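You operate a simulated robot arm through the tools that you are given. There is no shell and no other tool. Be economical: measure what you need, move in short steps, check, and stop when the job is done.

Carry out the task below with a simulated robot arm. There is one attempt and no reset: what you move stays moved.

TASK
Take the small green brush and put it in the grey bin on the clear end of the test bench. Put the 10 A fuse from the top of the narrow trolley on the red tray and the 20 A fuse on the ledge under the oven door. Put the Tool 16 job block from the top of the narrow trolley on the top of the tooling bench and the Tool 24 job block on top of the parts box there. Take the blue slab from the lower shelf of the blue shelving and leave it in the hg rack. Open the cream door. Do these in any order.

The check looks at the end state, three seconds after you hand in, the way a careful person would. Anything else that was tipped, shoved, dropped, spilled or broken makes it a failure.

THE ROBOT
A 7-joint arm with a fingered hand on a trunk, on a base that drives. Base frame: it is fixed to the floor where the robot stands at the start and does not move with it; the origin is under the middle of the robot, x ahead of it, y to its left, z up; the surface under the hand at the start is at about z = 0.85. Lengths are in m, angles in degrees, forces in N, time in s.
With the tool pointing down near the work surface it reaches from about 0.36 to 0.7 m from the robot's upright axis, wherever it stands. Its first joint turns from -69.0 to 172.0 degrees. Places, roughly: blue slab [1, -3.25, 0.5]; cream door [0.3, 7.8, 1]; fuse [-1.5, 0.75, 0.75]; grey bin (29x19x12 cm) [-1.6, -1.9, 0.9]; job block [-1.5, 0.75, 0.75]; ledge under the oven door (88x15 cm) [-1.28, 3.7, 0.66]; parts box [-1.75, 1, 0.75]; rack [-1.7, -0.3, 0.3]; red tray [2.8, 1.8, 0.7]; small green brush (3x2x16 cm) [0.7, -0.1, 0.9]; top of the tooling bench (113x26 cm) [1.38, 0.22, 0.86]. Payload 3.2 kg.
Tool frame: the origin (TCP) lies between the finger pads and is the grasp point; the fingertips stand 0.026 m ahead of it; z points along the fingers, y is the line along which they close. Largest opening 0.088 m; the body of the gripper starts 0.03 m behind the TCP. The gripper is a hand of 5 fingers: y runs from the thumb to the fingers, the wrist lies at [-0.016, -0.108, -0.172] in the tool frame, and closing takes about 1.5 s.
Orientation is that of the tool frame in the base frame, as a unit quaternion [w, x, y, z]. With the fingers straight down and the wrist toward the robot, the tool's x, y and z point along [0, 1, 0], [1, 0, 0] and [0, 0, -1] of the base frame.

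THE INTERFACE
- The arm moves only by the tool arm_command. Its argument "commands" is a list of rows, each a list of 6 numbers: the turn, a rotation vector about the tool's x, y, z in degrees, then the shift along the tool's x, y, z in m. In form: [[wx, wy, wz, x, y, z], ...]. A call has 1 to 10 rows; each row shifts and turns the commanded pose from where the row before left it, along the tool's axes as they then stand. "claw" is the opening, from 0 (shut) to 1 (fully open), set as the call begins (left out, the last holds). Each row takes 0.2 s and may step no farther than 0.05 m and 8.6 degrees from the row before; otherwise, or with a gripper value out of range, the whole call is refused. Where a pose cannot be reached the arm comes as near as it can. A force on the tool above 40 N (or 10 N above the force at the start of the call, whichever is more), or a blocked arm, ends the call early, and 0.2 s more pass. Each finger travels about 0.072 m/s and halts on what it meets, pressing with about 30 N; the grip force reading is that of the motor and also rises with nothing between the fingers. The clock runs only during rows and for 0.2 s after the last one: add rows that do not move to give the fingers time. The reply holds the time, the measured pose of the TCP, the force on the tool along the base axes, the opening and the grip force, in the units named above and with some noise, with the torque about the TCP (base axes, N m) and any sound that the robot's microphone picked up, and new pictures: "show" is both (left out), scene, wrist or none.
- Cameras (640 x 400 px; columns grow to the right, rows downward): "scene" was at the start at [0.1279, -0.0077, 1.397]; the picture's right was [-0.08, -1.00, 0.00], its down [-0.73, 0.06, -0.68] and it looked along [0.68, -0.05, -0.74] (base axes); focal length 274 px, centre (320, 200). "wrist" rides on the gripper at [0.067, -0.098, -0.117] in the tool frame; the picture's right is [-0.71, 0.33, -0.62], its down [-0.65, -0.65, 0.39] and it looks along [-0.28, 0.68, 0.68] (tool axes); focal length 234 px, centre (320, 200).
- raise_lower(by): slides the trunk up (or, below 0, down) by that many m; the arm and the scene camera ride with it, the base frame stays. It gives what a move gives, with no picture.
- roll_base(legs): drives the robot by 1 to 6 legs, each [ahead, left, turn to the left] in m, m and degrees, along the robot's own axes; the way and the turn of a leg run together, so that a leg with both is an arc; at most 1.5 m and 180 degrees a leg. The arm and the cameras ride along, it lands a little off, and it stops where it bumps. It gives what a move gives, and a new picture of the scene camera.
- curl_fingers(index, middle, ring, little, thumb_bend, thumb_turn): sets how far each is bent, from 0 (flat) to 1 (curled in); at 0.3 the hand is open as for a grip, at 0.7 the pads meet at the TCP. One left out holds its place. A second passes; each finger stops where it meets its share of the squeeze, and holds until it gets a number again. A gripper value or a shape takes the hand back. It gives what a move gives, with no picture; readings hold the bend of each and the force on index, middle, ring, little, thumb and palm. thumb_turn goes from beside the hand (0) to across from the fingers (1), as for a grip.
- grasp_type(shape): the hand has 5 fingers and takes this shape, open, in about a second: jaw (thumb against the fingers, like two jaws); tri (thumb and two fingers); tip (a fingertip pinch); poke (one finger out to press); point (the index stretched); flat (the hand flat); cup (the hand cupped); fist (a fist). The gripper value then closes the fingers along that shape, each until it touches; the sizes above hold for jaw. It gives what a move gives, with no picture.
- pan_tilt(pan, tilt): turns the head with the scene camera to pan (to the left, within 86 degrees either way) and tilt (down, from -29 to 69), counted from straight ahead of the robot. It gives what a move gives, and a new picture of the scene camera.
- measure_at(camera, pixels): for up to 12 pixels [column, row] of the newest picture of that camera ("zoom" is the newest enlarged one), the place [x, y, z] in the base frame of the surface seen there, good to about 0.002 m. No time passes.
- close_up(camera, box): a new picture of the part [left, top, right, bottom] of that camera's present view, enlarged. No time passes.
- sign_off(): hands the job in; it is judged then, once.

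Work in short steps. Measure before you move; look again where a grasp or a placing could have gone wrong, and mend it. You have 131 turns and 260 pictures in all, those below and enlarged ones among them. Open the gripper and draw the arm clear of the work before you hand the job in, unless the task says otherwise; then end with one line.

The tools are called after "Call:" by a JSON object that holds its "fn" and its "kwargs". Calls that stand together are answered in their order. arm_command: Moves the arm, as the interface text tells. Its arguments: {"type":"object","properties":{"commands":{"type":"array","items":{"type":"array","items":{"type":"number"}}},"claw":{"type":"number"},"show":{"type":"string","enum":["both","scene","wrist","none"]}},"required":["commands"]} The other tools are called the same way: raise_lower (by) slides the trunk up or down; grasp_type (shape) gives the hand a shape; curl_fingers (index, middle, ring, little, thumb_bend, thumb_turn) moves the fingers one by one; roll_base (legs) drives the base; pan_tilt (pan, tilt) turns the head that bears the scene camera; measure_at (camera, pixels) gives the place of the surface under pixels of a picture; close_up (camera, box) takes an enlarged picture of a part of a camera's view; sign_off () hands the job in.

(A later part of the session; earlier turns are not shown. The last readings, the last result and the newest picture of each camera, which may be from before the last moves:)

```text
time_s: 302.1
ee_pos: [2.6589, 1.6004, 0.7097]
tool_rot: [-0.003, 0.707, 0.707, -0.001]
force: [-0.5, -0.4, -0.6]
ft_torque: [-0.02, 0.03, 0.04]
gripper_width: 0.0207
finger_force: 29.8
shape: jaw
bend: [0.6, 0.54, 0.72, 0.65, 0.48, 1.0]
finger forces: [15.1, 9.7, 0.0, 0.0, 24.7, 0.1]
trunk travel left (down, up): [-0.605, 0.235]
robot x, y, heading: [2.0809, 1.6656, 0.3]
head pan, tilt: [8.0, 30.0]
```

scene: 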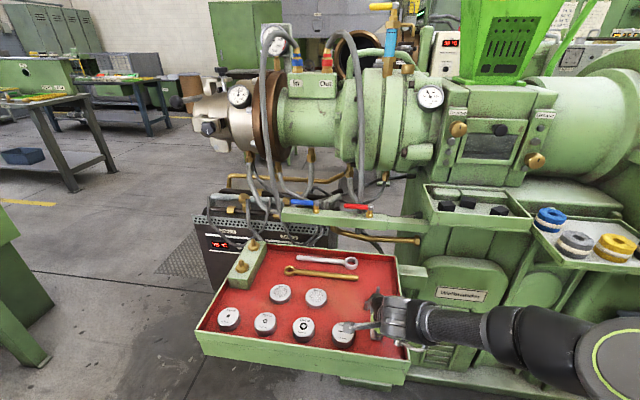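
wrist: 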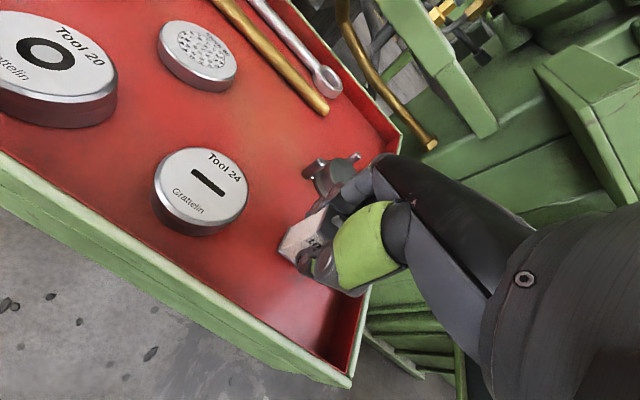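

I pull 8 mm toward me for room from the dark part, settle 4 mm lower, and open only partly.

Call:
{"fn": "arm_command", "kwargs": {"commands": [[0, 0, 0, 0, -0.008, 0], [0, 0, 0, 0, 0, 0.003], [0, 0, 0, 0, 0, 0.0015]], "show": "none"}}

Call:
{"fn": "arm_command", "kwargs": {"commands": [[0, 0, 0, 0, 0, 0], [0, 0, 0, 0, 0, 0], [0, 0, 0, 0, 0, 0], [0, 0, 0, 0, 0, 0], [0, 0, 0, 0, 0, 0]], "claw": 0.5}}

```text
time_s: 302.9
ee_pos: [2.6481, 1.6007, 0.7071]
tool_rot: [-0.003, 0.706, 0.708, 0.0]
force: [0.3, 0.3, -1.5]
ft_torque: [0.0, -0.02, -0.03]
gripper_width: 0.0206
finger_force: 30.2
shape: jaw
bend: [0.6, 0.54, 0.72, 0.65, 0.48, 1.0]
finger forces: [15.0, 9.7, 0.1, 0.0, 24.8, 0.1]
trunk travel left (down, up): [-0.605, 0.235]
robot x, y, heading: [2.0786, 1.6667, 0.7]
head pan, tilt: [8.0, 30.0]
```

```text
time_s: 304.1
ee_pos: [2.6499, 1.601, 0.7062]
tool_rot: [-0.003, 0.706, 0.708, -0.002]
force: [-0.5, 0.7, 0.5]
ft_torque: [0.0, 0.01, 0.01]
gripper_width: 0.0435
finger_force: 0.1
shape: jaw
bend: [0.5, 0.43, 0.73, 0.48, 0.34, 1.0]
finger forces: [0.1, 0.0, 0.1, 0.0, 0.1, 0.0]
trunk travel left (down, up): [-0.605, 0.235]
robot x, y, heading: [2.0806, 1.6662, 0.4]
head pan, tilt: [8.0, 30.0]
```

scene: 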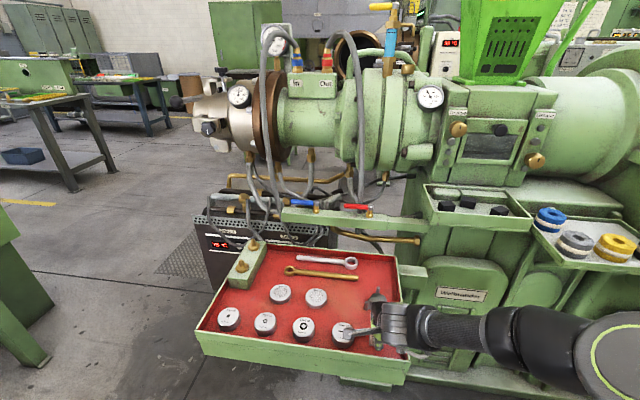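
wrist: 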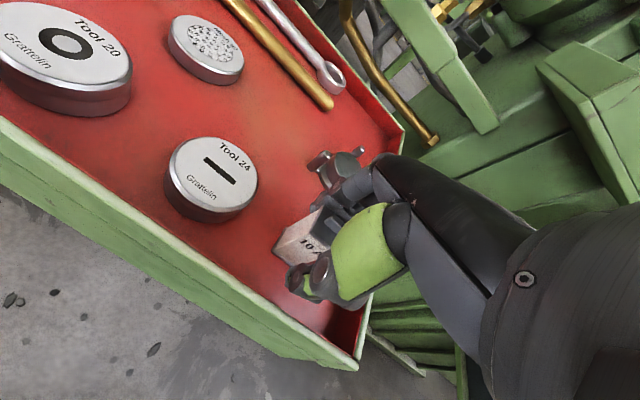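

The fuse stands free. I rise straight up.

Call:
{"fn": "arm_command", "kwargs": {"commands": [[0, 0, 0, 0, 0, -0.02], [0, 0, 0, 0, 0, -0.03], [0, 0, 0, 0, 0, -0.04], [0, 0, 0, 0, 0, -0.045], [0, 0, 0, 0, -0.03, -0.03], [0, 0, 0, 0.02, -0.04, 0], [0, 0, 0, 0.02, -0.04, 0]]}}

```text
time_s: 305.7
ee_pos: [2.5354, 1.639, 0.8715]
tool_rot: [-0.002, 0.706, 0.708, -0.001]
force: [-0.6, 0.2, 0.1]
ft_torque: [-0.01, -0.02, 0.01]
gripper_width: 0.0439
finger_force: 0.2
shape: jaw
bend: [0.5, 0.42, 0.73, 0.48, 0.34, 1.0]
finger forces: [0.0, 0.0, 0.0, 0.0, 0.1, 0.0]
trunk travel left (down, up): [-0.605, 0.235]
robot x, y, heading: [2.0785, 1.6634, 0.5]
head pan, tilt: [8.0, 30.0]
```

scene: 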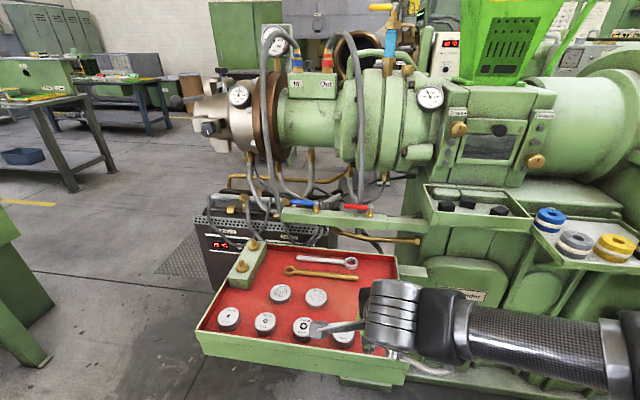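
wrist: 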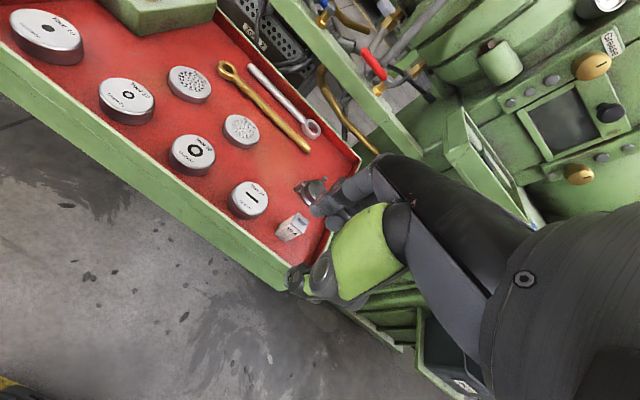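

10 A stands upright on the red tray. I raise the trunk and drive back through the passage in reverse.

Call:
{"fn": "raise_lower", "kwargs": {"by": 0.15}}

Call:
{"fn": "roll_base", "kwargs": {"legs": [[-0.4, 0, 0], [0, -0.45, 0], [-1.1, 0, 0]]}}

```text
time_s: 307.4
ee_pos: [2.5366, 1.6396, 1.0209]
tool_rot: [-0.004, 0.706, 0.708, -0.001]
force: [0.5, 0.0, 0.6]
ft_torque: [0.0, -0.01, 0.0]
gripper_width: 0.0439
finger_force: 0.1
shape: jaw
bend: [0.5, 0.42, 0.73, 0.48, 0.34, 1.0]
finger forces: [0.1, 0.0, 0.0, 0.0, 0.1, 0.0]
trunk travel left (down, up): [-0.755, 0.085]
robot x, y, heading: [2.078, 1.6617, 0.4]
head pan, tilt: [8.0, 30.0]
```

```text
time_s: 317.7
ee_pos: [1.0005, 1.163, 1.0217]
tool_rot: [-0.002, 0.708, 0.706, 0.0]
force: [-0.4, 0.7, 0.7]
ft_torque: [0.01, 0.03, 0.04]
gripper_width: 0.0439
finger_force: 0.1
shape: jaw
bend: [0.5, 0.42, 0.73, 0.48, 0.34, 1.0]
finger forces: [0.0, 0.0, 0.0, 0.0, 0.0, 0.0]
trunk travel left (down, up): [-0.755, 0.085]
robot x, y, heading: [0.5483, 1.1941, 0.1]
head pan, tilt: [8.0, 30.0]
```

scene: 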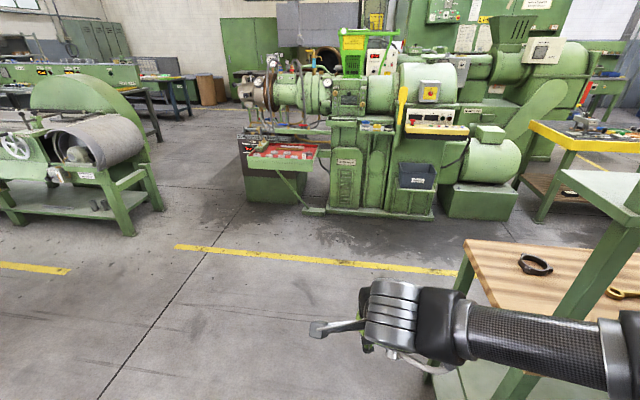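

Clear. I go on backward, turn around, and drive to the trolley's left half.

Call:
{"fn": "roll_base", "kwargs": {"legs": [[-1.15, 0, 0], [0, 0, 180], [0, 0.6, 0]]}}

```text
time_s: 333.9
ee_pos: [-1.0482, 0.6362, 1.021]
tool_rot: [0.0, 0.709, -0.706, 0.003]
force: [-0.1, -0.6, -0.6]
ft_torque: [-0.02, -0.04, 0.02]
gripper_width: 0.044
finger_force: 0.1
shape: jaw
bend: [0.5, 0.42, 0.73, 0.48, 0.34, 1.0]
finger forces: [0.1, 0.1, 0.1, 0.0, 0.1, 0.1]
trunk travel left (down, up): [-0.755, 0.085]
robot x, y, heading: [-0.5909, 0.6134, -179.5]
head pan, tilt: [8.0, 30.0]
```

scene: 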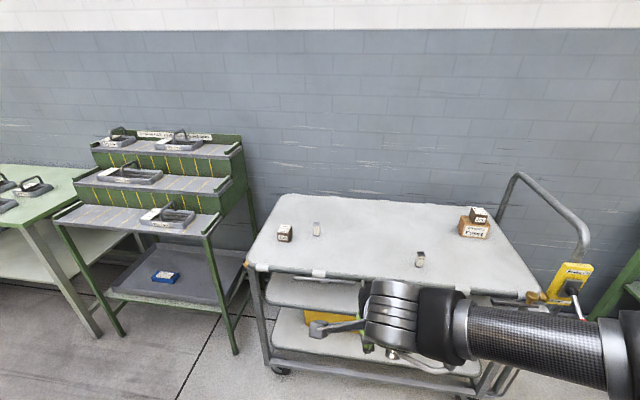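

20 A fuse stands at (317,228). I measure it and drive 0.37 m ahead.

Call:
{"fn": "close_up", "kwargs": {"camera": "scene", "box": [265, 205, 345, 255]}}

Call:
{"fn": "measure_at", "kwargs": {"camera": "zoom", "pixels": [[390, 150], [440, 150], [390, 165], [440, 165], [415, 160], [415, 190], [415, 220]]}}

Call:
{"fn": "roll_base", "kwargs": {"legs": [[0.37, 0, -0.5]]}}

```text
8.00 times, centred on (305, 230) of scene
```

zoom: 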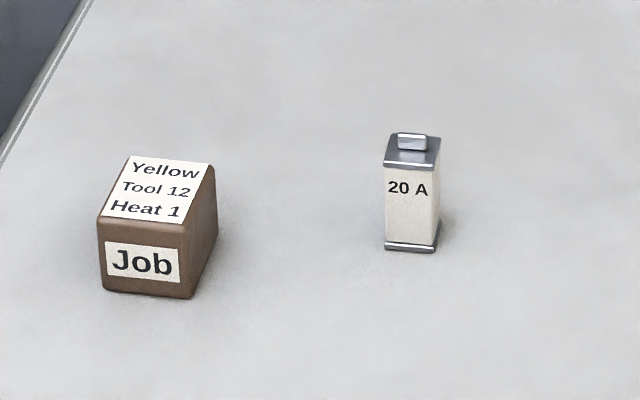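

```text
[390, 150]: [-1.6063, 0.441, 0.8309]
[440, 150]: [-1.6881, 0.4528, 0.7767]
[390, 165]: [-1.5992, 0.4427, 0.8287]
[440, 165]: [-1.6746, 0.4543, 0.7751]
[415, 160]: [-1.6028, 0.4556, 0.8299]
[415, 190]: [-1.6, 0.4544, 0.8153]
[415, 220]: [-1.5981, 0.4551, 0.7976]
```

```text
time_s: 336.2
ee_pos: [-1.4195, 0.638, 1.0216]
tool_rot: [0.0, -0.706, 0.709, -0.003]
force: [0.1, 0.5, 0.2]
ft_torque: [0.0, 0.01, 0.02]
gripper_width: 0.0438
finger_force: 0.0
shape: jaw
bend: [0.5, 0.42, 0.73, 0.48, 0.34, 1.0]
finger forces: [0.0, 0.0, 0.0, 0.0, 0.0, 0.0]
trunk travel left (down, up): [-0.755, 0.085]
robot x, y, heading: [-0.9626, 0.6107, -180.0]
head pan, tilt: [8.0, 30.0]
```

scene: 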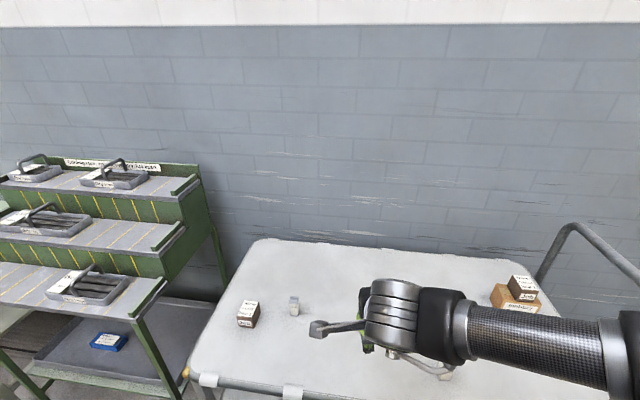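

20 A centre ≈(-1.610,0.455). I shift the base left 0.09 m and bring the open hand over it.

Call:
{"fn": "roll_base", "kwargs": {"legs": [[0, 0.09, 0]]}}

Call:
{"fn": "arm_command", "kwargs": {"commands": [[0, 0, 0, 0.03, 0.035, 0], [0, 0, 0, 0.03, 0.035, 0], [0, 0, 0, 0.03, 0.035, 0], [0, 0, 0, 0, 0.045, 0], [0, 0, 0, 0, 0.035, 0], [0, 0, 0, 0, 0, 0.045], [0, 0, 0, 0, 0, 0.045]], "claw": 1}}

```text
time_s: 337.3
ee_pos: [-1.4198, 0.5475, 1.0214]
tool_rot: [0.0, -0.704, 0.71, -0.003]
force: [-0.3, -0.9, -0.3]
ft_torque: [0.04, 0.0, 0.02]
gripper_width: 0.0438
finger_force: 0.1
shape: jaw
bend: [0.5, 0.42, 0.73, 0.48, 0.34, 1.0]
finger forces: [0.1, 0.0, 0.1, 0.1, 0.0, 0.0]
trunk travel left (down, up): [-0.755, 0.085]
robot x, y, heading: [-0.9596, 0.5165, 180.0]
head pan, tilt: [8.0, 30.0]
```

scene: 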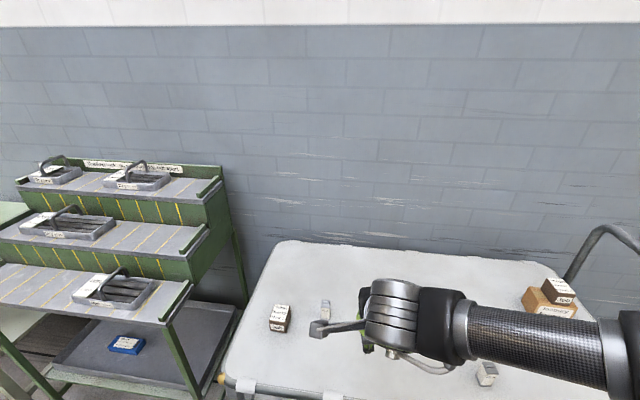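

```text
time_s: 338.9
ee_pos: [-1.6069, 0.4588, 0.9296]
tool_rot: [0.001, -0.705, 0.709, -0.003]
force: [0.0, 0.1, -0.4]
ft_torque: [-0.01, 0.0, 0.01]
gripper_width: 0.0882
finger_force: 0.0
shape: jaw
bend: [0.3, 0.3, 0.3, 0.3, 0.3, 0.97]
finger forces: [0.1, 0.0, 0.0, 0.0, 0.0, 0.1]
trunk travel left (down, up): [-0.755, 0.085]
robot x, y, heading: [-0.9626, 0.5202, 180.2]
head pan, tilt: [8.0, 30.0]
```

scene: 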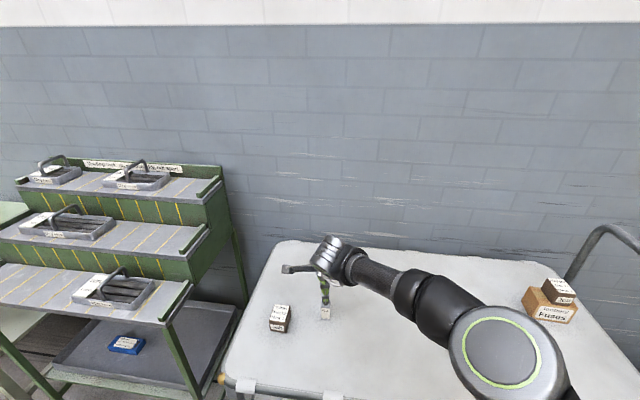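
wrist: 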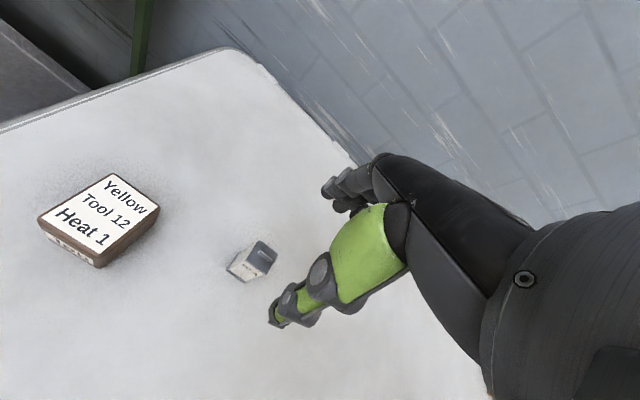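

I verify the fuse top position from the wrist view.

Call:
{"fn": "measure_at", "kwargs": {"camera": "wrist", "pixels": [[262, 245], [275, 254], [248, 258], [258, 268], [262, 256]]}}

```text
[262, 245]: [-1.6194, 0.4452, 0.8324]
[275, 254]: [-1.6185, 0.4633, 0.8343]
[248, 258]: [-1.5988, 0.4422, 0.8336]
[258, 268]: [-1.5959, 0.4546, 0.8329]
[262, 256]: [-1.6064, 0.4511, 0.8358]
```

Centre (-1.609,0.453). I descend with a 5 mm correction and close.

Call:
{"fn": "arm_command", "kwargs": {"commands": [[0, 0, 0, 0.005, 0.002, 0.04], [0, 0, 0, 0, 0, 0.04], [0, 0, 0, 0, 0, 0.027]], "show": "wrist"}}

Call:
{"fn": "arm_command", "kwargs": {"commands": [[0, 0, 0, 0, 0, 0], [0, 0, 0, 0, 0, 0], [0, 0, 0, 0, 0, 0], [0, 0, 0, 0, 0, 0], [0, 0, 0, 0, 0, 0], [0, 0, 0, 0, 0, 0], [0, 0, 0, 0, 0, 0], [0, 0, 0, 0, 0, 0]], "claw": 0, "show": "wrist"}}

```text
time_s: 339.7
ee_pos: [-1.6063, 0.4524, 0.8213]
tool_rot: [0.001, -0.705, 0.71, -0.002]
force: [-0.7, 0.3, 0.5]
ft_torque: [0.02, -0.01, -0.02]
gripper_width: 0.0879
finger_force: 0.1
shape: jaw
bend: [0.3, 0.3, 0.3, 0.3, 0.3, 0.97]
finger forces: [0.0, 0.0, 0.0, 0.0, 0.0, 0.0]
trunk travel left (down, up): [-0.755, 0.085]
robot x, y, heading: [-0.9632, 0.5205, 180.0]
head pan, tilt: [8.0, 30.0]
```

wrist: 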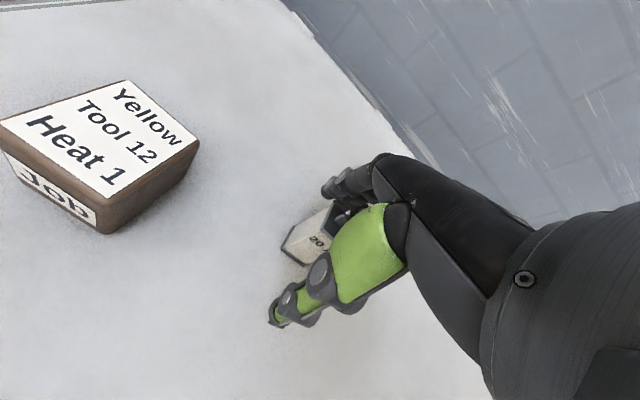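

```text
time_s: 341.5
ee_pos: [-1.6051, 0.4519, 0.8216]
tool_rot: [0.001, -0.704, 0.71, -0.003]
force: [0.3, 0.4, -0.2]
ft_torque: [-0.01, -0.02, -0.05]
gripper_width: 0.0213
finger_force: 30.2
shape: jaw
bend: [0.6, 0.54, 0.72, 0.65, 0.48, 1.0]
finger forces: [15.3, 10.1, 0.0, 0.0, 25.4, 0.0]
trunk travel left (down, up): [-0.755, 0.085]
robot x, y, heading: [-0.9626, 0.5175, 179.9]
head pan, tilt: [8.0, 30.0]
```

wrist: 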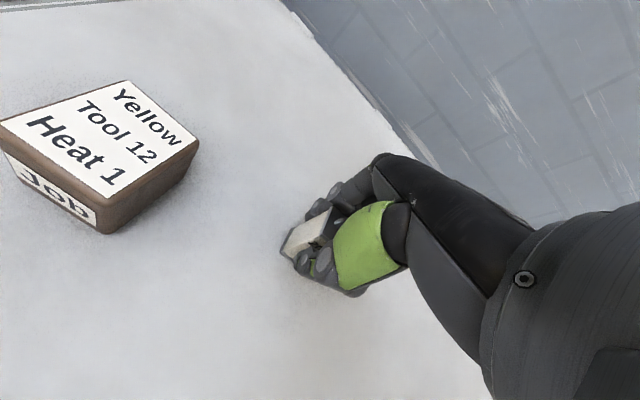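

Held (bottom is 4.6 cm below TCP). I lift, retract, back off and turn toward +y.

Call:
{"fn": "arm_command", "kwargs": {"commands": [[0, 0, 0, 0, 0, -0.03], [0, 0, 0, 0, 0, -0.045], [0, 0, 0, 0, 0, -0.045], [0, 0, 0, 0, 0, -0.045], [0, 0, 0, 0, -0.04, -0.02], [0, 0, 0, 0, -0.045, 0], [0, 0, 0, 0, -0.045, 0], [0, 0, 0, 0, -0.045, 0]], "show": "wrist"}}

Call:
{"fn": "roll_base", "kwargs": {"legs": [[-0.3, 0, 0], [0, 0, -90], [0.8, 0, 0]]}}

Call:
{"fn": "pan_tilt", "kwargs": {"pan": 25, "tilt": 15}}

```text
time_s: 343.3
ee_pos: [-1.4313, 0.453, 1.0094]
tool_rot: [0.0, -0.704, 0.71, -0.003]
force: [1.7, 0.7, -0.2]
ft_torque: [0.0, 0.01, -0.03]
gripper_width: 0.0209
finger_force: 29.9
shape: jaw
bend: [0.6, 0.54, 0.72, 0.65, 0.48, 1.0]
finger forces: [15.3, 10.1, 0.1, 0.0, 25.3, 0.1]
trunk travel left (down, up): [-0.755, 0.085]
robot x, y, heading: [-0.9617, 0.5165, 180.0]
head pan, tilt: [8.0, 30.0]
```

wrist: 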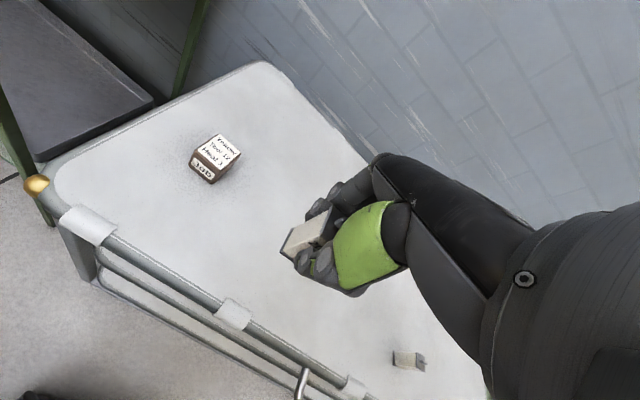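

```text
time_s: 353.1
ee_pos: [-0.7683, 1.7952, 1.0079]
tool_rot: [-0.002, -0.012, 1.0, -0.002]
force: [0.3, -0.2, -1.2]
ft_torque: [-0.01, 0.0, -0.01]
gripper_width: 0.0208
finger_force: 29.9
shape: jaw
bend: [0.6, 0.54, 0.72, 0.65, 0.48, 1.0]
finger forces: [15.1, 9.9, 0.1, 0.0, 25.2, 0.0]
trunk travel left (down, up): [-0.755, 0.085]
robot x, y, heading: [-0.6876, 1.3282, 91.6]
head pan, tilt: [8.0, 30.0]
```

scene: 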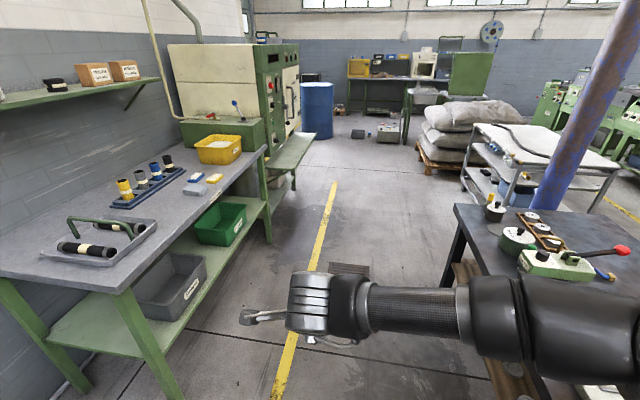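

```text
time_s: 353.9
ee_pos: [-0.7677, 1.7954, 1.0076]
tool_rot: [-0.002, -0.012, 1.0, -0.002]
force: [0.3, 0.1, 0.1]
ft_torque: [-0.01, -0.03, 0.0]
gripper_width: 0.0208
finger_force: 30.3
shape: jaw
bend: [0.6, 0.54, 0.72, 0.65, 0.48, 1.0]
finger forces: [15.1, 9.9, 0.0, 0.1, 25.0, 0.0]
trunk travel left (down, up): [-0.755, 0.085]
robot x, y, heading: [-0.6888, 1.329, 91.7]
head pan, tilt: [25.0, 15.0]
```

scene: 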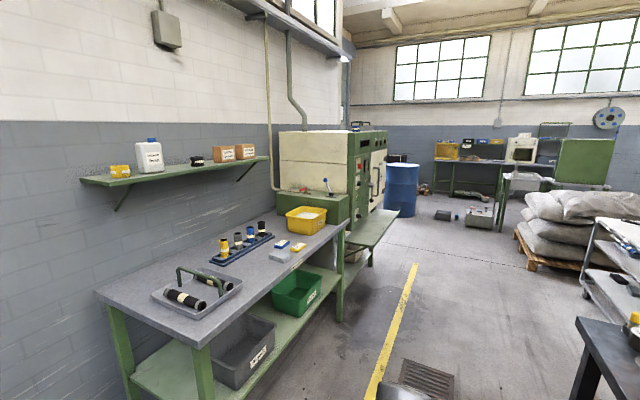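

The ledge shows at (375,228) in front of the oven. I zoom in and measure, along with obstacles on the way.

Call:
{"fn": "close_up", "kwargs": {"camera": "scene", "box": [280, 120, 440, 280]}}

Call:
{"fn": "measure_at", "kwargs": {"camera": "scene", "pixels": [[352, 245], [362, 248], [398, 210], [385, 212], [372, 230], [372, 262], [340, 318], [415, 190], [525, 265], [578, 295], [500, 220], [580, 320]]}}

```text
2.50 times, centred on (360, 200) of scene
```

zoom: 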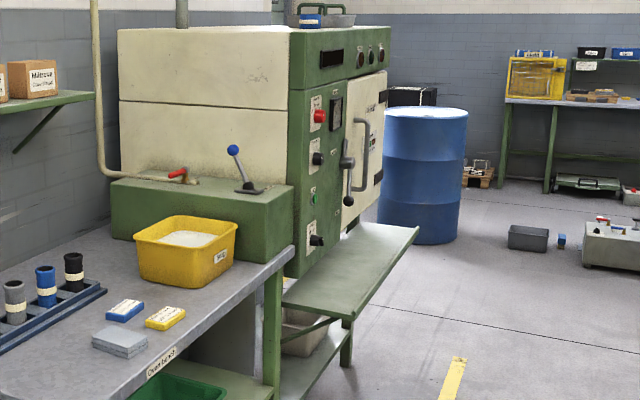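

```text
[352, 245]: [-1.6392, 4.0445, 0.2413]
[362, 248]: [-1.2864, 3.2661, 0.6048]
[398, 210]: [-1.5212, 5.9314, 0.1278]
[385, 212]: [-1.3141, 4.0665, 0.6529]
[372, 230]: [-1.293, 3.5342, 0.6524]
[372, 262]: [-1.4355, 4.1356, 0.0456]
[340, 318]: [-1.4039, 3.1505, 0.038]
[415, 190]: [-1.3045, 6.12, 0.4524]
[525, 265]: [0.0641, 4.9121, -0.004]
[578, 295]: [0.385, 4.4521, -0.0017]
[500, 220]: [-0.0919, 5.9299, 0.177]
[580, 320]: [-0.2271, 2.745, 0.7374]
```

Ledge top z≈0.6525, x≈-1.36..-1.21, y 3.26..4.14; the door handle sticks out above. I drive up the aisle staying 0.5 m+ off, then turn to face the oven.

Call:
{"fn": "roll_base", "kwargs": {"legs": [[0, 0.03, -1.7], [1.3, 0, 0], [1.15, 0, 0], [0, -0.2, 0], [0, 0, 90]]}}

Call:
{"fn": "pan_tilt", "kwargs": {"pan": 5, "tilt": 30}}

```text
time_s: 371.2
ee_pos: [-1.0181, 3.6631, 1.0079]
tool_rot: [-0.002, 0.716, -0.698, 0.002]
force: [-1.0, -0.5, -0.9]
ft_torque: [0.0, 0.0, -0.01]
gripper_width: 0.0209
finger_force: 30.6
shape: jaw
bend: [0.6, 0.54, 0.72, 0.65, 0.48, 1.0]
finger forces: [15.0, 9.8, 0.0, 0.1, 24.8, 0.0]
trunk travel left (down, up): [-0.755, 0.085]
robot x, y, heading: [-0.5499, 3.7431, -178.3]
head pan, tilt: [25.0, 15.0]
```

scene: 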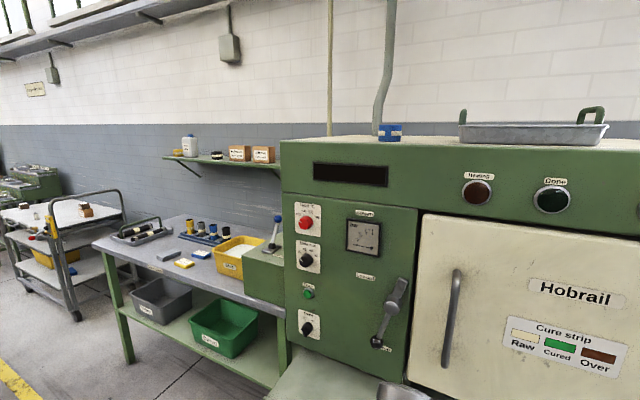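

```text
time_s: 372.0
ee_pos: [-1.0177, 3.6616, 1.0087]
tool_rot: [-0.001, 0.717, -0.697, 0.002]
force: [-0.6, 0.5, -1.3]
ft_torque: [0.0, 0.02, 0.02]
gripper_width: 0.0205
finger_force: 29.8
shape: jaw
bend: [0.6, 0.54, 0.72, 0.65, 0.48, 1.0]
finger forces: [15.0, 9.9, 0.1, 0.0, 24.6, 0.0]
trunk travel left (down, up): [-0.755, 0.085]
robot x, y, heading: [-0.5468, 3.7449, -178.0]
head pan, tilt: [5.0, 30.0]
```

scene: 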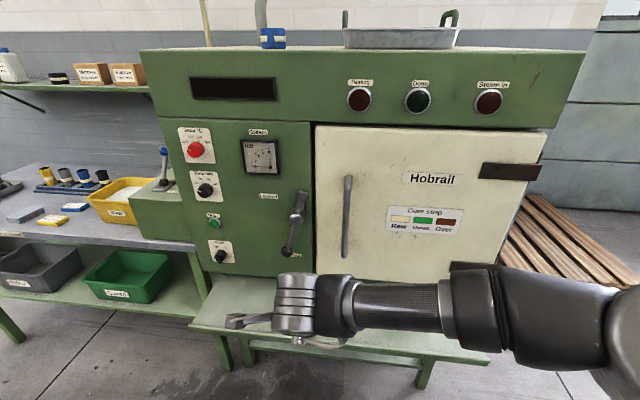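

I measure the ledge edges, the latch lever and the panel/door planes.

Call:
{"fn": "measure_at", "kwargs": {"camera": "scene", "pixels": [[230, 300], [250, 285], [200, 325], [240, 340], [285, 255], [300, 205], [220, 258], [250, 240], [347, 230], [400, 270], [470, 340], [430, 350]]}}

Call:
{"fn": "close_up", "kwargs": {"camera": "scene", "box": [180, 240, 500, 400]}}

```text
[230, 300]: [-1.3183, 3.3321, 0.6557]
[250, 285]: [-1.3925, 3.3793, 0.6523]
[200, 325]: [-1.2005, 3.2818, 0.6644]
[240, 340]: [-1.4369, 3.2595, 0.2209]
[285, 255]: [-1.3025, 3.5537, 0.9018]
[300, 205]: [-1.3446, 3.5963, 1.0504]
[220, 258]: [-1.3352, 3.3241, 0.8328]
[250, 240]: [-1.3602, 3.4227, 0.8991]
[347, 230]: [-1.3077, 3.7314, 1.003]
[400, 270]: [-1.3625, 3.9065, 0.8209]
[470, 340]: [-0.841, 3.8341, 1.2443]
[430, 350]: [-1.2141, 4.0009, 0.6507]
```

```text
2.00 times, centred on (340, 320) of scene
```

zoom: 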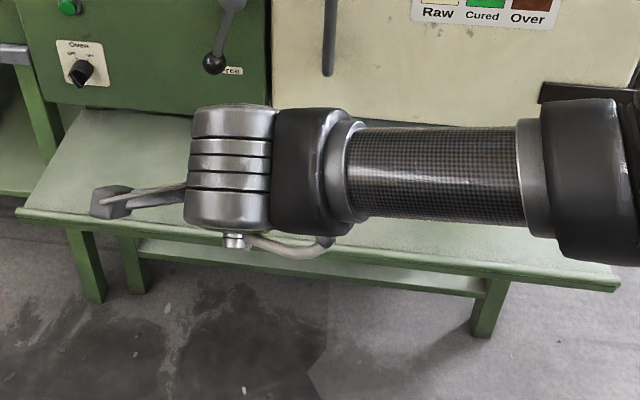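

I shift right to the plain part of the door (y≈3.85), advance a little and lower the trunk 0.2 m.

Call:
{"fn": "roll_base", "kwargs": {"legs": [[0.09, -0.2, -2]]}}

Call:
{"fn": "raise_lower", "kwargs": {"by": -0.2}}

Call:
{"fn": "arm_command", "kwargs": {"commands": [[0, 0, 0, 0, 0.02, 0]]}}

```text
time_s: 373.7
ee_pos: [-1.1088, 3.877, 1.0088]
tool_rot: [0.001, -0.704, 0.71, -0.004]
force: [0.1, -0.1, -1.4]
ft_torque: [-0.03, -0.01, 0.0]
gripper_width: 0.0209
finger_force: 30.1
shape: jaw
bend: [0.6, 0.54, 0.72, 0.65, 0.48, 1.0]
finger forces: [15.0, 9.8, 0.1, 0.1, 24.7, 0.0]
trunk travel left (down, up): [-0.755, 0.085]
robot x, y, heading: [-0.6402, 3.9447, 180.2]
head pan, tilt: [5.0, 30.0]
```

scene: 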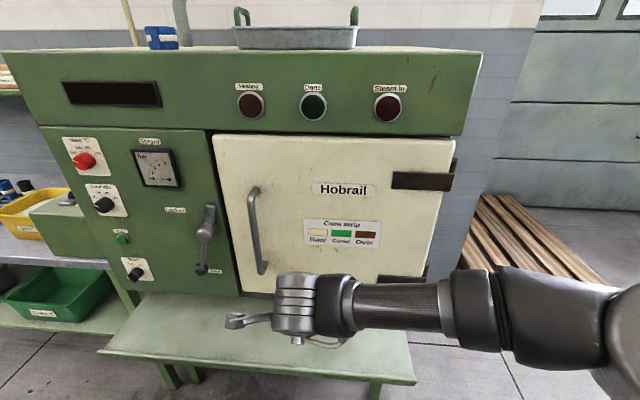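

```text
time_s: 375.9
ee_pos: [-1.1083, 3.8756, 0.8079]
tool_rot: [0.002, -0.704, 0.71, -0.002]
force: [0.4, -0.2, -1.0]
ft_torque: [0.02, -0.02, -0.04]
gripper_width: 0.0207
finger_force: 29.8
shape: jaw
bend: [0.6, 0.54, 0.72, 0.65, 0.48, 1.0]
finger forces: [15.0, 9.8, 0.1, 0.0, 24.8, 0.0]
trunk travel left (down, up): [-0.555, 0.285]
robot x, y, heading: [-0.6381, 3.9441, 180.0]
head pan, tilt: [5.0, 30.0]
```

```text
time_s: 376.3
ee_pos: [-1.1297, 3.8777, 0.8077]
tool_rot: [0.001, -0.705, 0.709, -0.003]
force: [-1.2, -0.1, -0.7]
ft_torque: [-0.03, -0.04, 0.01]
gripper_width: 0.021
finger_force: 29.9
shape: jaw
bend: [0.6, 0.54, 0.72, 0.65, 0.48, 1.0]
finger forces: [15.2, 9.8, 0.0, 0.1, 24.9, 0.0]
trunk travel left (down, up): [-0.555, 0.285]
robot x, y, heading: [-0.6385, 3.9426, 179.9]
head pan, tilt: [5.0, 30.0]
```

scene: 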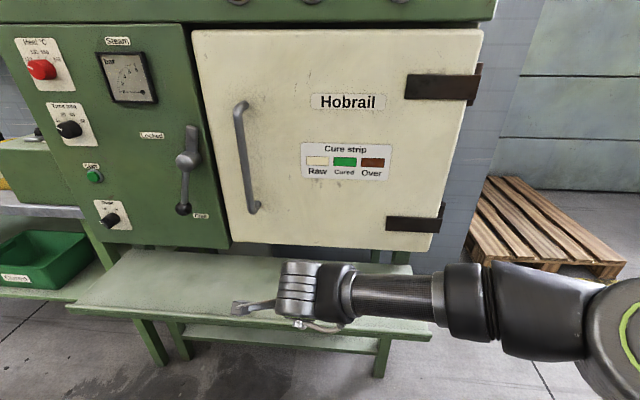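
wrist: 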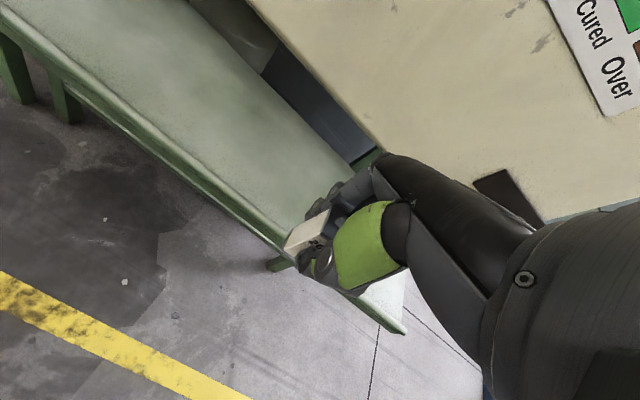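

The ledge is empty here and the door's lower edge is well above it. I extend 0.13 m and lower to z≈0.71.

Call:
{"fn": "arm_command", "kwargs": {"commands": [[0, 0, 0, 0, 0.045, 0], [0, 0, 0, 0, 0.045, 0], [0, 0, 0, 0, 0.042, 0], [0, 0, 0, 0, 0, 0.04], [0, 0, 0, 0, 0, 0.04], [0, 0, 0, 0, 0, 0.018]]}}

```text
time_s: 377.7
ee_pos: [-1.2607, 3.8755, 0.7075]
tool_rot: [0.001, -0.705, 0.709, -0.003]
force: [0.4, 0.4, -0.7]
ft_torque: [0.01, -0.01, 0.02]
gripper_width: 0.0208
finger_force: 30.1
shape: jaw
bend: [0.6, 0.54, 0.72, 0.65, 0.48, 1.0]
finger forces: [15.0, 9.8, 0.0, 0.0, 24.9, 0.1]
trunk travel left (down, up): [-0.555, 0.285]
robot x, y, heading: [-0.6352, 3.9409, 179.9]
head pan, tilt: [5.0, 30.0]
```

scene: 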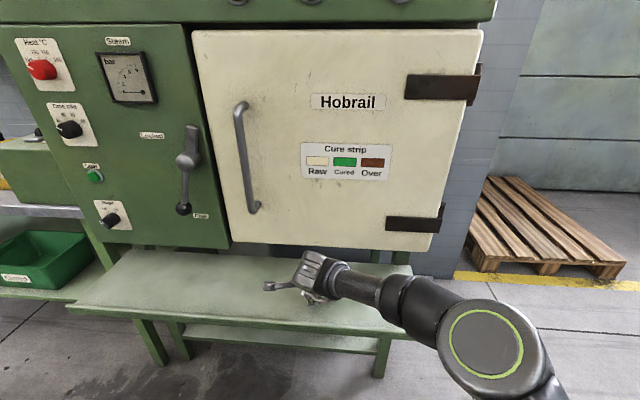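
wrist: 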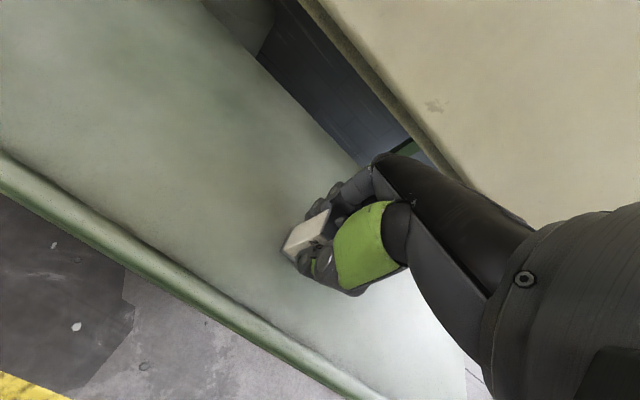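

I settle the last 9 mm gently.

Call:
{"fn": "arm_command", "kwargs": {"commands": [[0, 0, 0, 0, 0, 0.005], [0, 0, 0, 0, 0, 0.003], [0, 0, 0, 0, 0, 0]], "show": "none"}}

```text
time_s: 378.5
ee_pos: [-1.2606, 3.877, 0.7012]
tool_rot: [0.0, -0.704, 0.71, -0.003]
force: [1.2, -0.1, -0.7]
ft_torque: [0.0, 0.0, 0.01]
gripper_width: 0.0208
finger_force: 30.2
shape: jaw
bend: [0.6, 0.54, 0.72, 0.65, 0.48, 1.0]
finger forces: [15.0, 9.9, 0.0, 0.0, 25.0, 0.1]
trunk travel left (down, up): [-0.555, 0.285]
robot x, y, heading: [-0.6404, 3.9456, 179.8]
head pan, tilt: [5.0, 30.0]
```

Two millimetres more, then open partly.

Call:
{"fn": "arm_command", "kwargs": {"commands": [[0, 0, 0, 0, 0, 0.002], [0, 0, 0, 0, 0, 0.0005]], "show": "none"}}

Call:
{"fn": "arm_command", "kwargs": {"commands": [[0, 0, 0, 0, 0, 0], [0, 0, 0, 0, 0, 0], [0, 0, 0, 0, 0, 0], [0, 0, 0, 0, 0, 0], [0, 0, 0, 0, 0, 0], [0, 0, 0, 0, 0, -0.02], [0, 0, 0, 0, 0, -0.035], [0, 0, 0, 0, 0, -0.04]], "claw": 0.55}}

```text
time_s: 379.1
ee_pos: [-1.2597, 3.8776, 0.6994]
tool_rot: [0.001, -0.705, 0.709, -0.003]
force: [0.5, 0.9, -0.5]
ft_torque: [0.0, -0.01, 0.03]
gripper_width: 0.0211
finger_force: 30.0
shape: jaw
bend: [0.6, 0.54, 0.72, 0.65, 0.48, 1.0]
finger forces: [14.9, 9.7, 0.0, 0.1, 24.9, 0.0]
trunk travel left (down, up): [-0.555, 0.285]
robot x, y, heading: [-0.6373, 3.9444, 180.0]
head pan, tilt: [5.0, 30.0]
```

```text
time_s: 380.9
ee_pos: [-1.2584, 3.8777, 0.7969]
tool_rot: [0.001, -0.704, 0.71, -0.002]
force: [1.3, 0.2, 0.5]
ft_torque: [-0.05, -0.04, 0.02]
gripper_width: 0.048
finger_force: 0.0
shape: jaw
bend: [0.48, 0.4, 0.72, 0.46, 0.33, 0.99]
finger forces: [0.0, 0.0, 0.0, 0.0, 0.0, 0.1]
trunk travel left (down, up): [-0.555, 0.285]
robot x, y, heading: [-0.6361, 3.9423, 180.1]
head pan, tilt: [5.0, 30.0]
```

scene: 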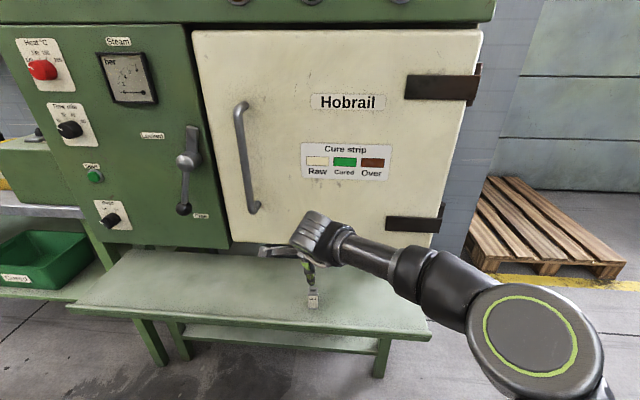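
wrist: 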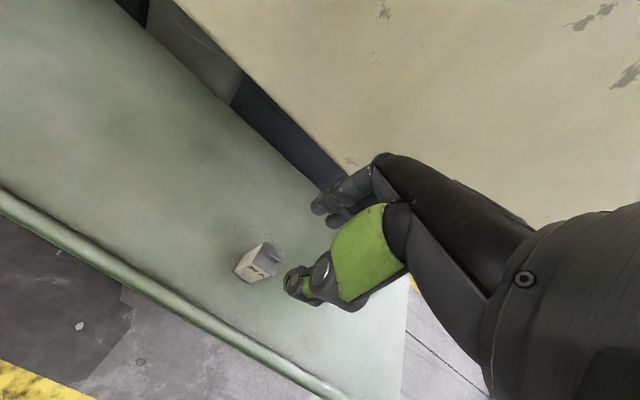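

20 A stands on the ledge. I retract, back off, raise the trunk and turn toward the far wall.

Call:
{"fn": "arm_command", "kwargs": {"commands": [[0, 0, 0, 0, -0.03, -0.03], [0, 0, 0, 0, -0.045, 0], [0, 0, 0, 0, -0.045, 0], [0, 0, 0, 0, -0.02, 0]], "show": "none"}}

Call:
{"fn": "roll_base", "kwargs": {"legs": [[-0.2, 0, 0], [0, 0, -90]]}}

Call:
{"fn": "raise_lower", "kwargs": {"by": 0.2}}

Call:
{"fn": "pan_tilt", "kwargs": {"pan": 0, "tilt": 15}}

```text
time_s: 381.9
ee_pos: [-1.1202, 3.8774, 0.8243]
tool_rot: [0.001, -0.705, 0.709, -0.002]
force: [1.6, -0.5, -0.6]
ft_torque: [0.0, -0.01, 0.0]
gripper_width: 0.0481
finger_force: 0.0
shape: jaw
bend: [0.48, 0.4, 0.72, 0.46, 0.33, 0.99]
finger forces: [0.0, 0.1, 0.0, 0.1, 0.1, 0.0]
trunk travel left (down, up): [-0.555, 0.285]
robot x, y, heading: [-0.6381, 3.9423, 179.8]
head pan, tilt: [5.0, 30.0]
```

```text
time_s: 387.3
ee_pos: [-0.4974, 4.4257, 0.8246]
tool_rot: [-0.002, 0.014, 1.0, -0.003]
force: [0.7, -0.5, 0.1]
ft_torque: [0.0, -0.05, 0.02]
gripper_width: 0.0484
finger_force: 0.0
shape: jaw
bend: [0.48, 0.4, 0.72, 0.46, 0.33, 0.99]
finger forces: [0.0, 0.0, 0.0, 0.1, 0.0, 0.0]
trunk travel left (down, up): [-0.555, 0.285]
robot x, y, heading: [-0.4427, 3.9433, 88.9]
head pan, tilt: [5.0, 30.0]
```

scene: 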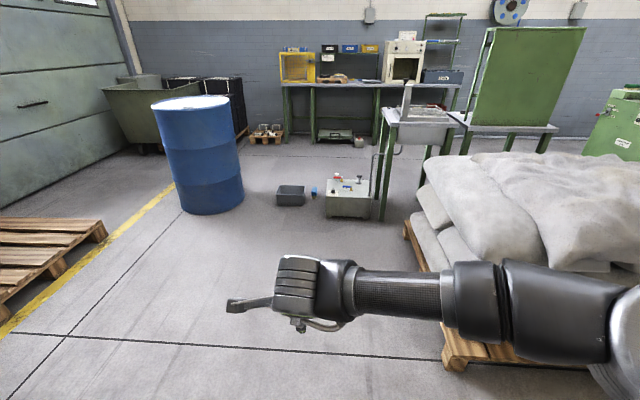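

```text
time_s: 389.5
ee_pos: [-0.4968, 4.4269, 1.0238]
tool_rot: [-0.001, 0.013, 1.0, -0.003]
force: [-1.0, 0.0, 0.0]
ft_torque: [0.02, -0.01, 0.01]
gripper_width: 0.048
finger_force: 0.0
shape: jaw
bend: [0.48, 0.4, 0.72, 0.46, 0.33, 0.99]
finger forces: [0.0, 0.0, 0.0, 0.1, 0.0, 0.0]
trunk travel left (down, up): [-0.755, 0.085]
robot x, y, heading: [-0.4383, 3.9386, 88.9]
head pan, tilt: [5.0, 30.0]
```

```text
time_s: 390.2
ee_pos: [-0.4982, 4.4254, 1.0253]
tool_rot: [-0.001, 0.013, 1.0, -0.003]
force: [0.4, -0.8, 0.5]
ft_torque: [-0.01, 0.03, -0.02]
gripper_width: 0.0481
finger_force: 0.1
shape: jaw
bend: [0.48, 0.4, 0.72, 0.46, 0.33, 0.99]
finger forces: [0.1, 0.0, 0.0, 0.0, 0.0, 0.0]
trunk travel left (down, up): [-0.755, 0.085]
robot x, y, heading: [-0.4407, 3.9404, 89.0]
head pan, tilt: [0.0, 15.0]
```

scene: 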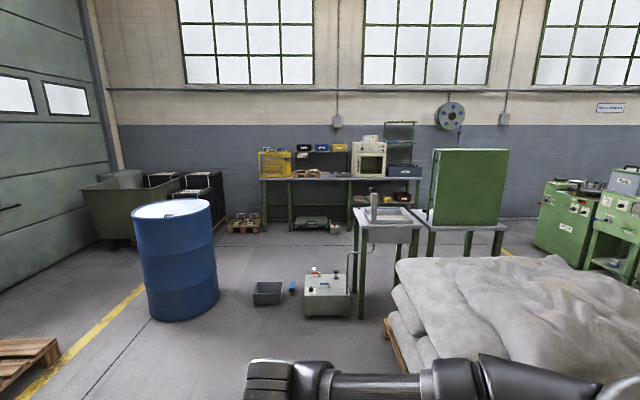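

Something cream with a window sits on the far desk at (368,160). I zoom there and measure.

Call:
{"fn": "close_up", "kwargs": {"camera": "scene", "box": [240, 115, 440, 240]}}

Call:
{"fn": "measure_at", "kwargs": {"camera": "scene", "pixels": [[355, 150], [385, 150], [368, 172], [300, 180], [262, 180], [360, 310], [392, 242], [480, 228], [180, 300], [325, 315], [390, 330], [350, 235]]}}

```text
3.20 times, centred on (340, 178) of scene
```

zoom: 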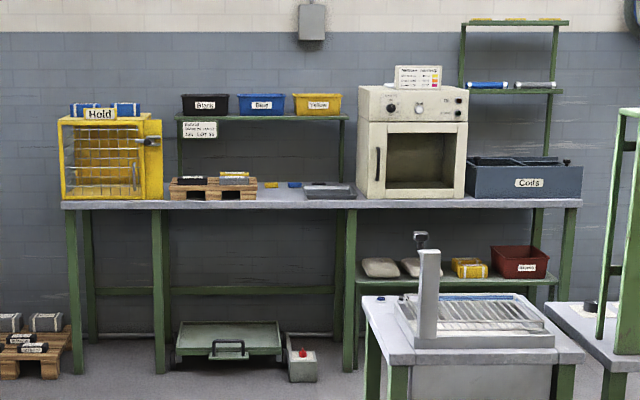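

```text
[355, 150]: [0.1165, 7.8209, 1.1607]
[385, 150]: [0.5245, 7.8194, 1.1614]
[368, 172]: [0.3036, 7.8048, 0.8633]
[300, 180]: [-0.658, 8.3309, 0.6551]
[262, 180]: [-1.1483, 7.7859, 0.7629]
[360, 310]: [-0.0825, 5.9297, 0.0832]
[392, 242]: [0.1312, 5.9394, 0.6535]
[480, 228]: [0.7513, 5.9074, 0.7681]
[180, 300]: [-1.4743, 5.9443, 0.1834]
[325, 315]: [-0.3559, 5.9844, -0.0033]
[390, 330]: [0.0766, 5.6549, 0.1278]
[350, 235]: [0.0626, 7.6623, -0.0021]
```

The cream oven's door with a vertical handle on its left is at (0.15–0.5,7.80). I measure floor items to find a path.

Call:
{"fn": "measure_at", "kwargs": {"camera": "scene", "pixels": [[254, 303], [282, 303], [254, 285], [292, 292], [305, 315], [220, 290], [210, 310], [140, 300], [235, 232], [262, 230], [322, 232], [336, 232]]}}

Call:
{"fn": "measure_at", "kwargs": {"camera": "zoom", "pixels": [[376, 150], [376, 195], [465, 160], [358, 160], [468, 100], [410, 200], [420, 205], [70, 208], [540, 208], [375, 175], [450, 130], [180, 350]]}}

```text
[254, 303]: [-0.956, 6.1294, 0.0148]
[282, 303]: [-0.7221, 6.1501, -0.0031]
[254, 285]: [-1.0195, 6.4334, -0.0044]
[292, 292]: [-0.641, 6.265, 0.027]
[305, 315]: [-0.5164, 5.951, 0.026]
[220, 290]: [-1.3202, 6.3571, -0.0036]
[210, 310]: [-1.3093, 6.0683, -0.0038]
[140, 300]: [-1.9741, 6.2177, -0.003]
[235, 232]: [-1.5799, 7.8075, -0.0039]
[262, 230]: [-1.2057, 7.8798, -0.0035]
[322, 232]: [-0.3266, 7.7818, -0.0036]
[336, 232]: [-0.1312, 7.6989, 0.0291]
```

```text
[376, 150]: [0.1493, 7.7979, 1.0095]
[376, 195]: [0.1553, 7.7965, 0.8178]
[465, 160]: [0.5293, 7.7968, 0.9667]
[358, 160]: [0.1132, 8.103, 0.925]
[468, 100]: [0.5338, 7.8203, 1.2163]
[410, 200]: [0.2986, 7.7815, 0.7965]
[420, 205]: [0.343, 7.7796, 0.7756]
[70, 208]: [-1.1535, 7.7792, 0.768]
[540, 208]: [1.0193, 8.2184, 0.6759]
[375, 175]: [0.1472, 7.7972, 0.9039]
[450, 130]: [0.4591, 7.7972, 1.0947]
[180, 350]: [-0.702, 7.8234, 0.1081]
```

The gaps right of the barrel are too narrow. I measure the way left of the barrel and right of the tables.

Call:
{"fn": "measure_at", "kwargs": {"camera": "scene", "pixels": [[60, 345], [45, 320], [85, 250], [60, 260], [100, 270], [30, 270], [120, 240], [500, 250], [540, 250], [520, 240], [585, 265], [508, 228]]}}

Call:
{"fn": "pan_tilt", "kwargs": {"pan": -35, "tilt": 20}}

```text
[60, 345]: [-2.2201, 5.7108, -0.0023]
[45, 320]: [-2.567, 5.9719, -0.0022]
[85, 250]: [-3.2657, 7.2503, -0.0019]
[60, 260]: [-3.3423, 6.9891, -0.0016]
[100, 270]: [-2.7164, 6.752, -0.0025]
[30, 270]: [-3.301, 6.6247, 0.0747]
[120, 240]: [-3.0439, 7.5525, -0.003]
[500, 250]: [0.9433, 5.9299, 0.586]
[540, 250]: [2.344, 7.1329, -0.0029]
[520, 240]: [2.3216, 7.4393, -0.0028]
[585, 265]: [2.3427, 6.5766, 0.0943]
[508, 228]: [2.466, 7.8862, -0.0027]
```

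```text
time_s: 391.3
ee_pos: [-0.4978, 4.4265, 1.0254]
tool_rot: [-0.001, 0.013, 1.0, -0.003]
force: [-0.6, 0.0, 0.1]
ft_torque: [0.01, -0.02, 0.01]
gripper_width: 0.048
finger_force: 0.1
shape: jaw
bend: [0.48, 0.4, 0.72, 0.46, 0.33, 0.99]
finger forces: [0.0, 0.1, 0.0, 0.0, 0.0, 0.1]
trunk travel left (down, up): [-0.755, 0.085]
robot x, y, heading: [-0.441, 3.9457, 88.7]
head pan, tilt: [-35.0, 20.0]
```

scene: 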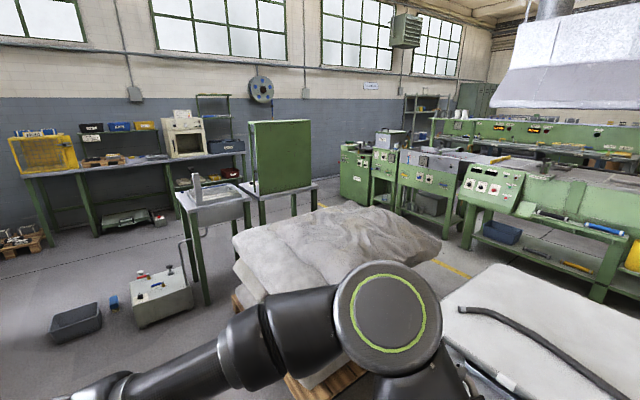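

The right way (between x≈1.0 and 2.3) looks wide beyond the sacks. I measure sacks, white table and machine edges here.

Call:
{"fn": "measure_at", "kwargs": {"camera": "scene", "pixels": [[440, 250], [425, 265], [320, 205], [445, 275], [462, 285], [495, 268], [465, 230], [450, 340], [605, 300], [240, 300], [305, 210], [400, 215]]}}

Call:
{"fn": "pan_tilt", "kwargs": {"pan": 45, "tilt": 25}}

Call:
{"fn": "measure_at", "kwargs": {"camera": "scene", "pixels": [[400, 250], [430, 260], [350, 240], [380, 300], [300, 300], [480, 260], [500, 250], [450, 240]]}}

```text
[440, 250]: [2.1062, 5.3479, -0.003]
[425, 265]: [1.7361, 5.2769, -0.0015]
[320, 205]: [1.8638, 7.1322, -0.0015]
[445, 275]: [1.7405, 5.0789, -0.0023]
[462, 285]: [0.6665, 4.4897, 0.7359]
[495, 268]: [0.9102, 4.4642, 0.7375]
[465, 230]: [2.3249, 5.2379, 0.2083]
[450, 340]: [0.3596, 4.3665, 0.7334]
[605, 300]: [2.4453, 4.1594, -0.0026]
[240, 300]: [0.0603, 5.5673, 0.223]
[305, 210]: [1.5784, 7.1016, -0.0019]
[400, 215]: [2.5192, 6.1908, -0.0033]
```

```text
time_s: 392.8
ee_pos: [-0.4973, 4.4274, 1.0239]
tool_rot: [-0.001, 0.014, 1.0, -0.002]
force: [0.4, -0.4, -0.3]
ft_torque: [-0.01, 0.0, 0.0]
gripper_width: 0.0482
finger_force: 0.1
shape: jaw
bend: [0.48, 0.4, 0.72, 0.46, 0.33, 0.99]
finger forces: [0.0, 0.0, 0.0, 0.0, 0.0, 0.1]
trunk travel left (down, up): [-0.755, 0.085]
robot x, y, heading: [-0.4412, 3.9468, 88.6]
head pan, tilt: [45.0, 25.0]
```

scene: 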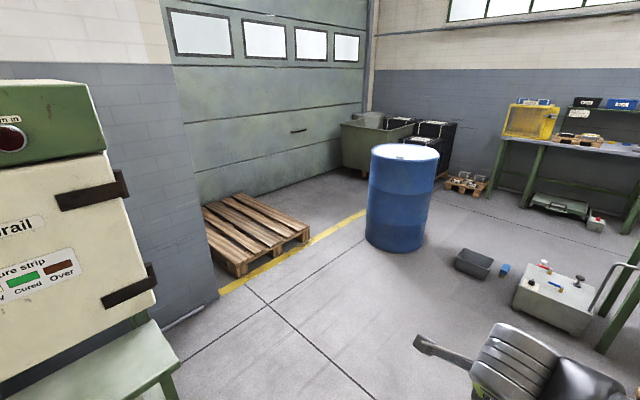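

```text
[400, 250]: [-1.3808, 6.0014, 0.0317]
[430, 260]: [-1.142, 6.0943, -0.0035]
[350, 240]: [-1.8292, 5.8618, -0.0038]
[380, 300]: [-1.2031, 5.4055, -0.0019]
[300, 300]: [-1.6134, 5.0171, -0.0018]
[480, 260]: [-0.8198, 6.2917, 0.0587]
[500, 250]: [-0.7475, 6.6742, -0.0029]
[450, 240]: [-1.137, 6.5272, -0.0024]
```

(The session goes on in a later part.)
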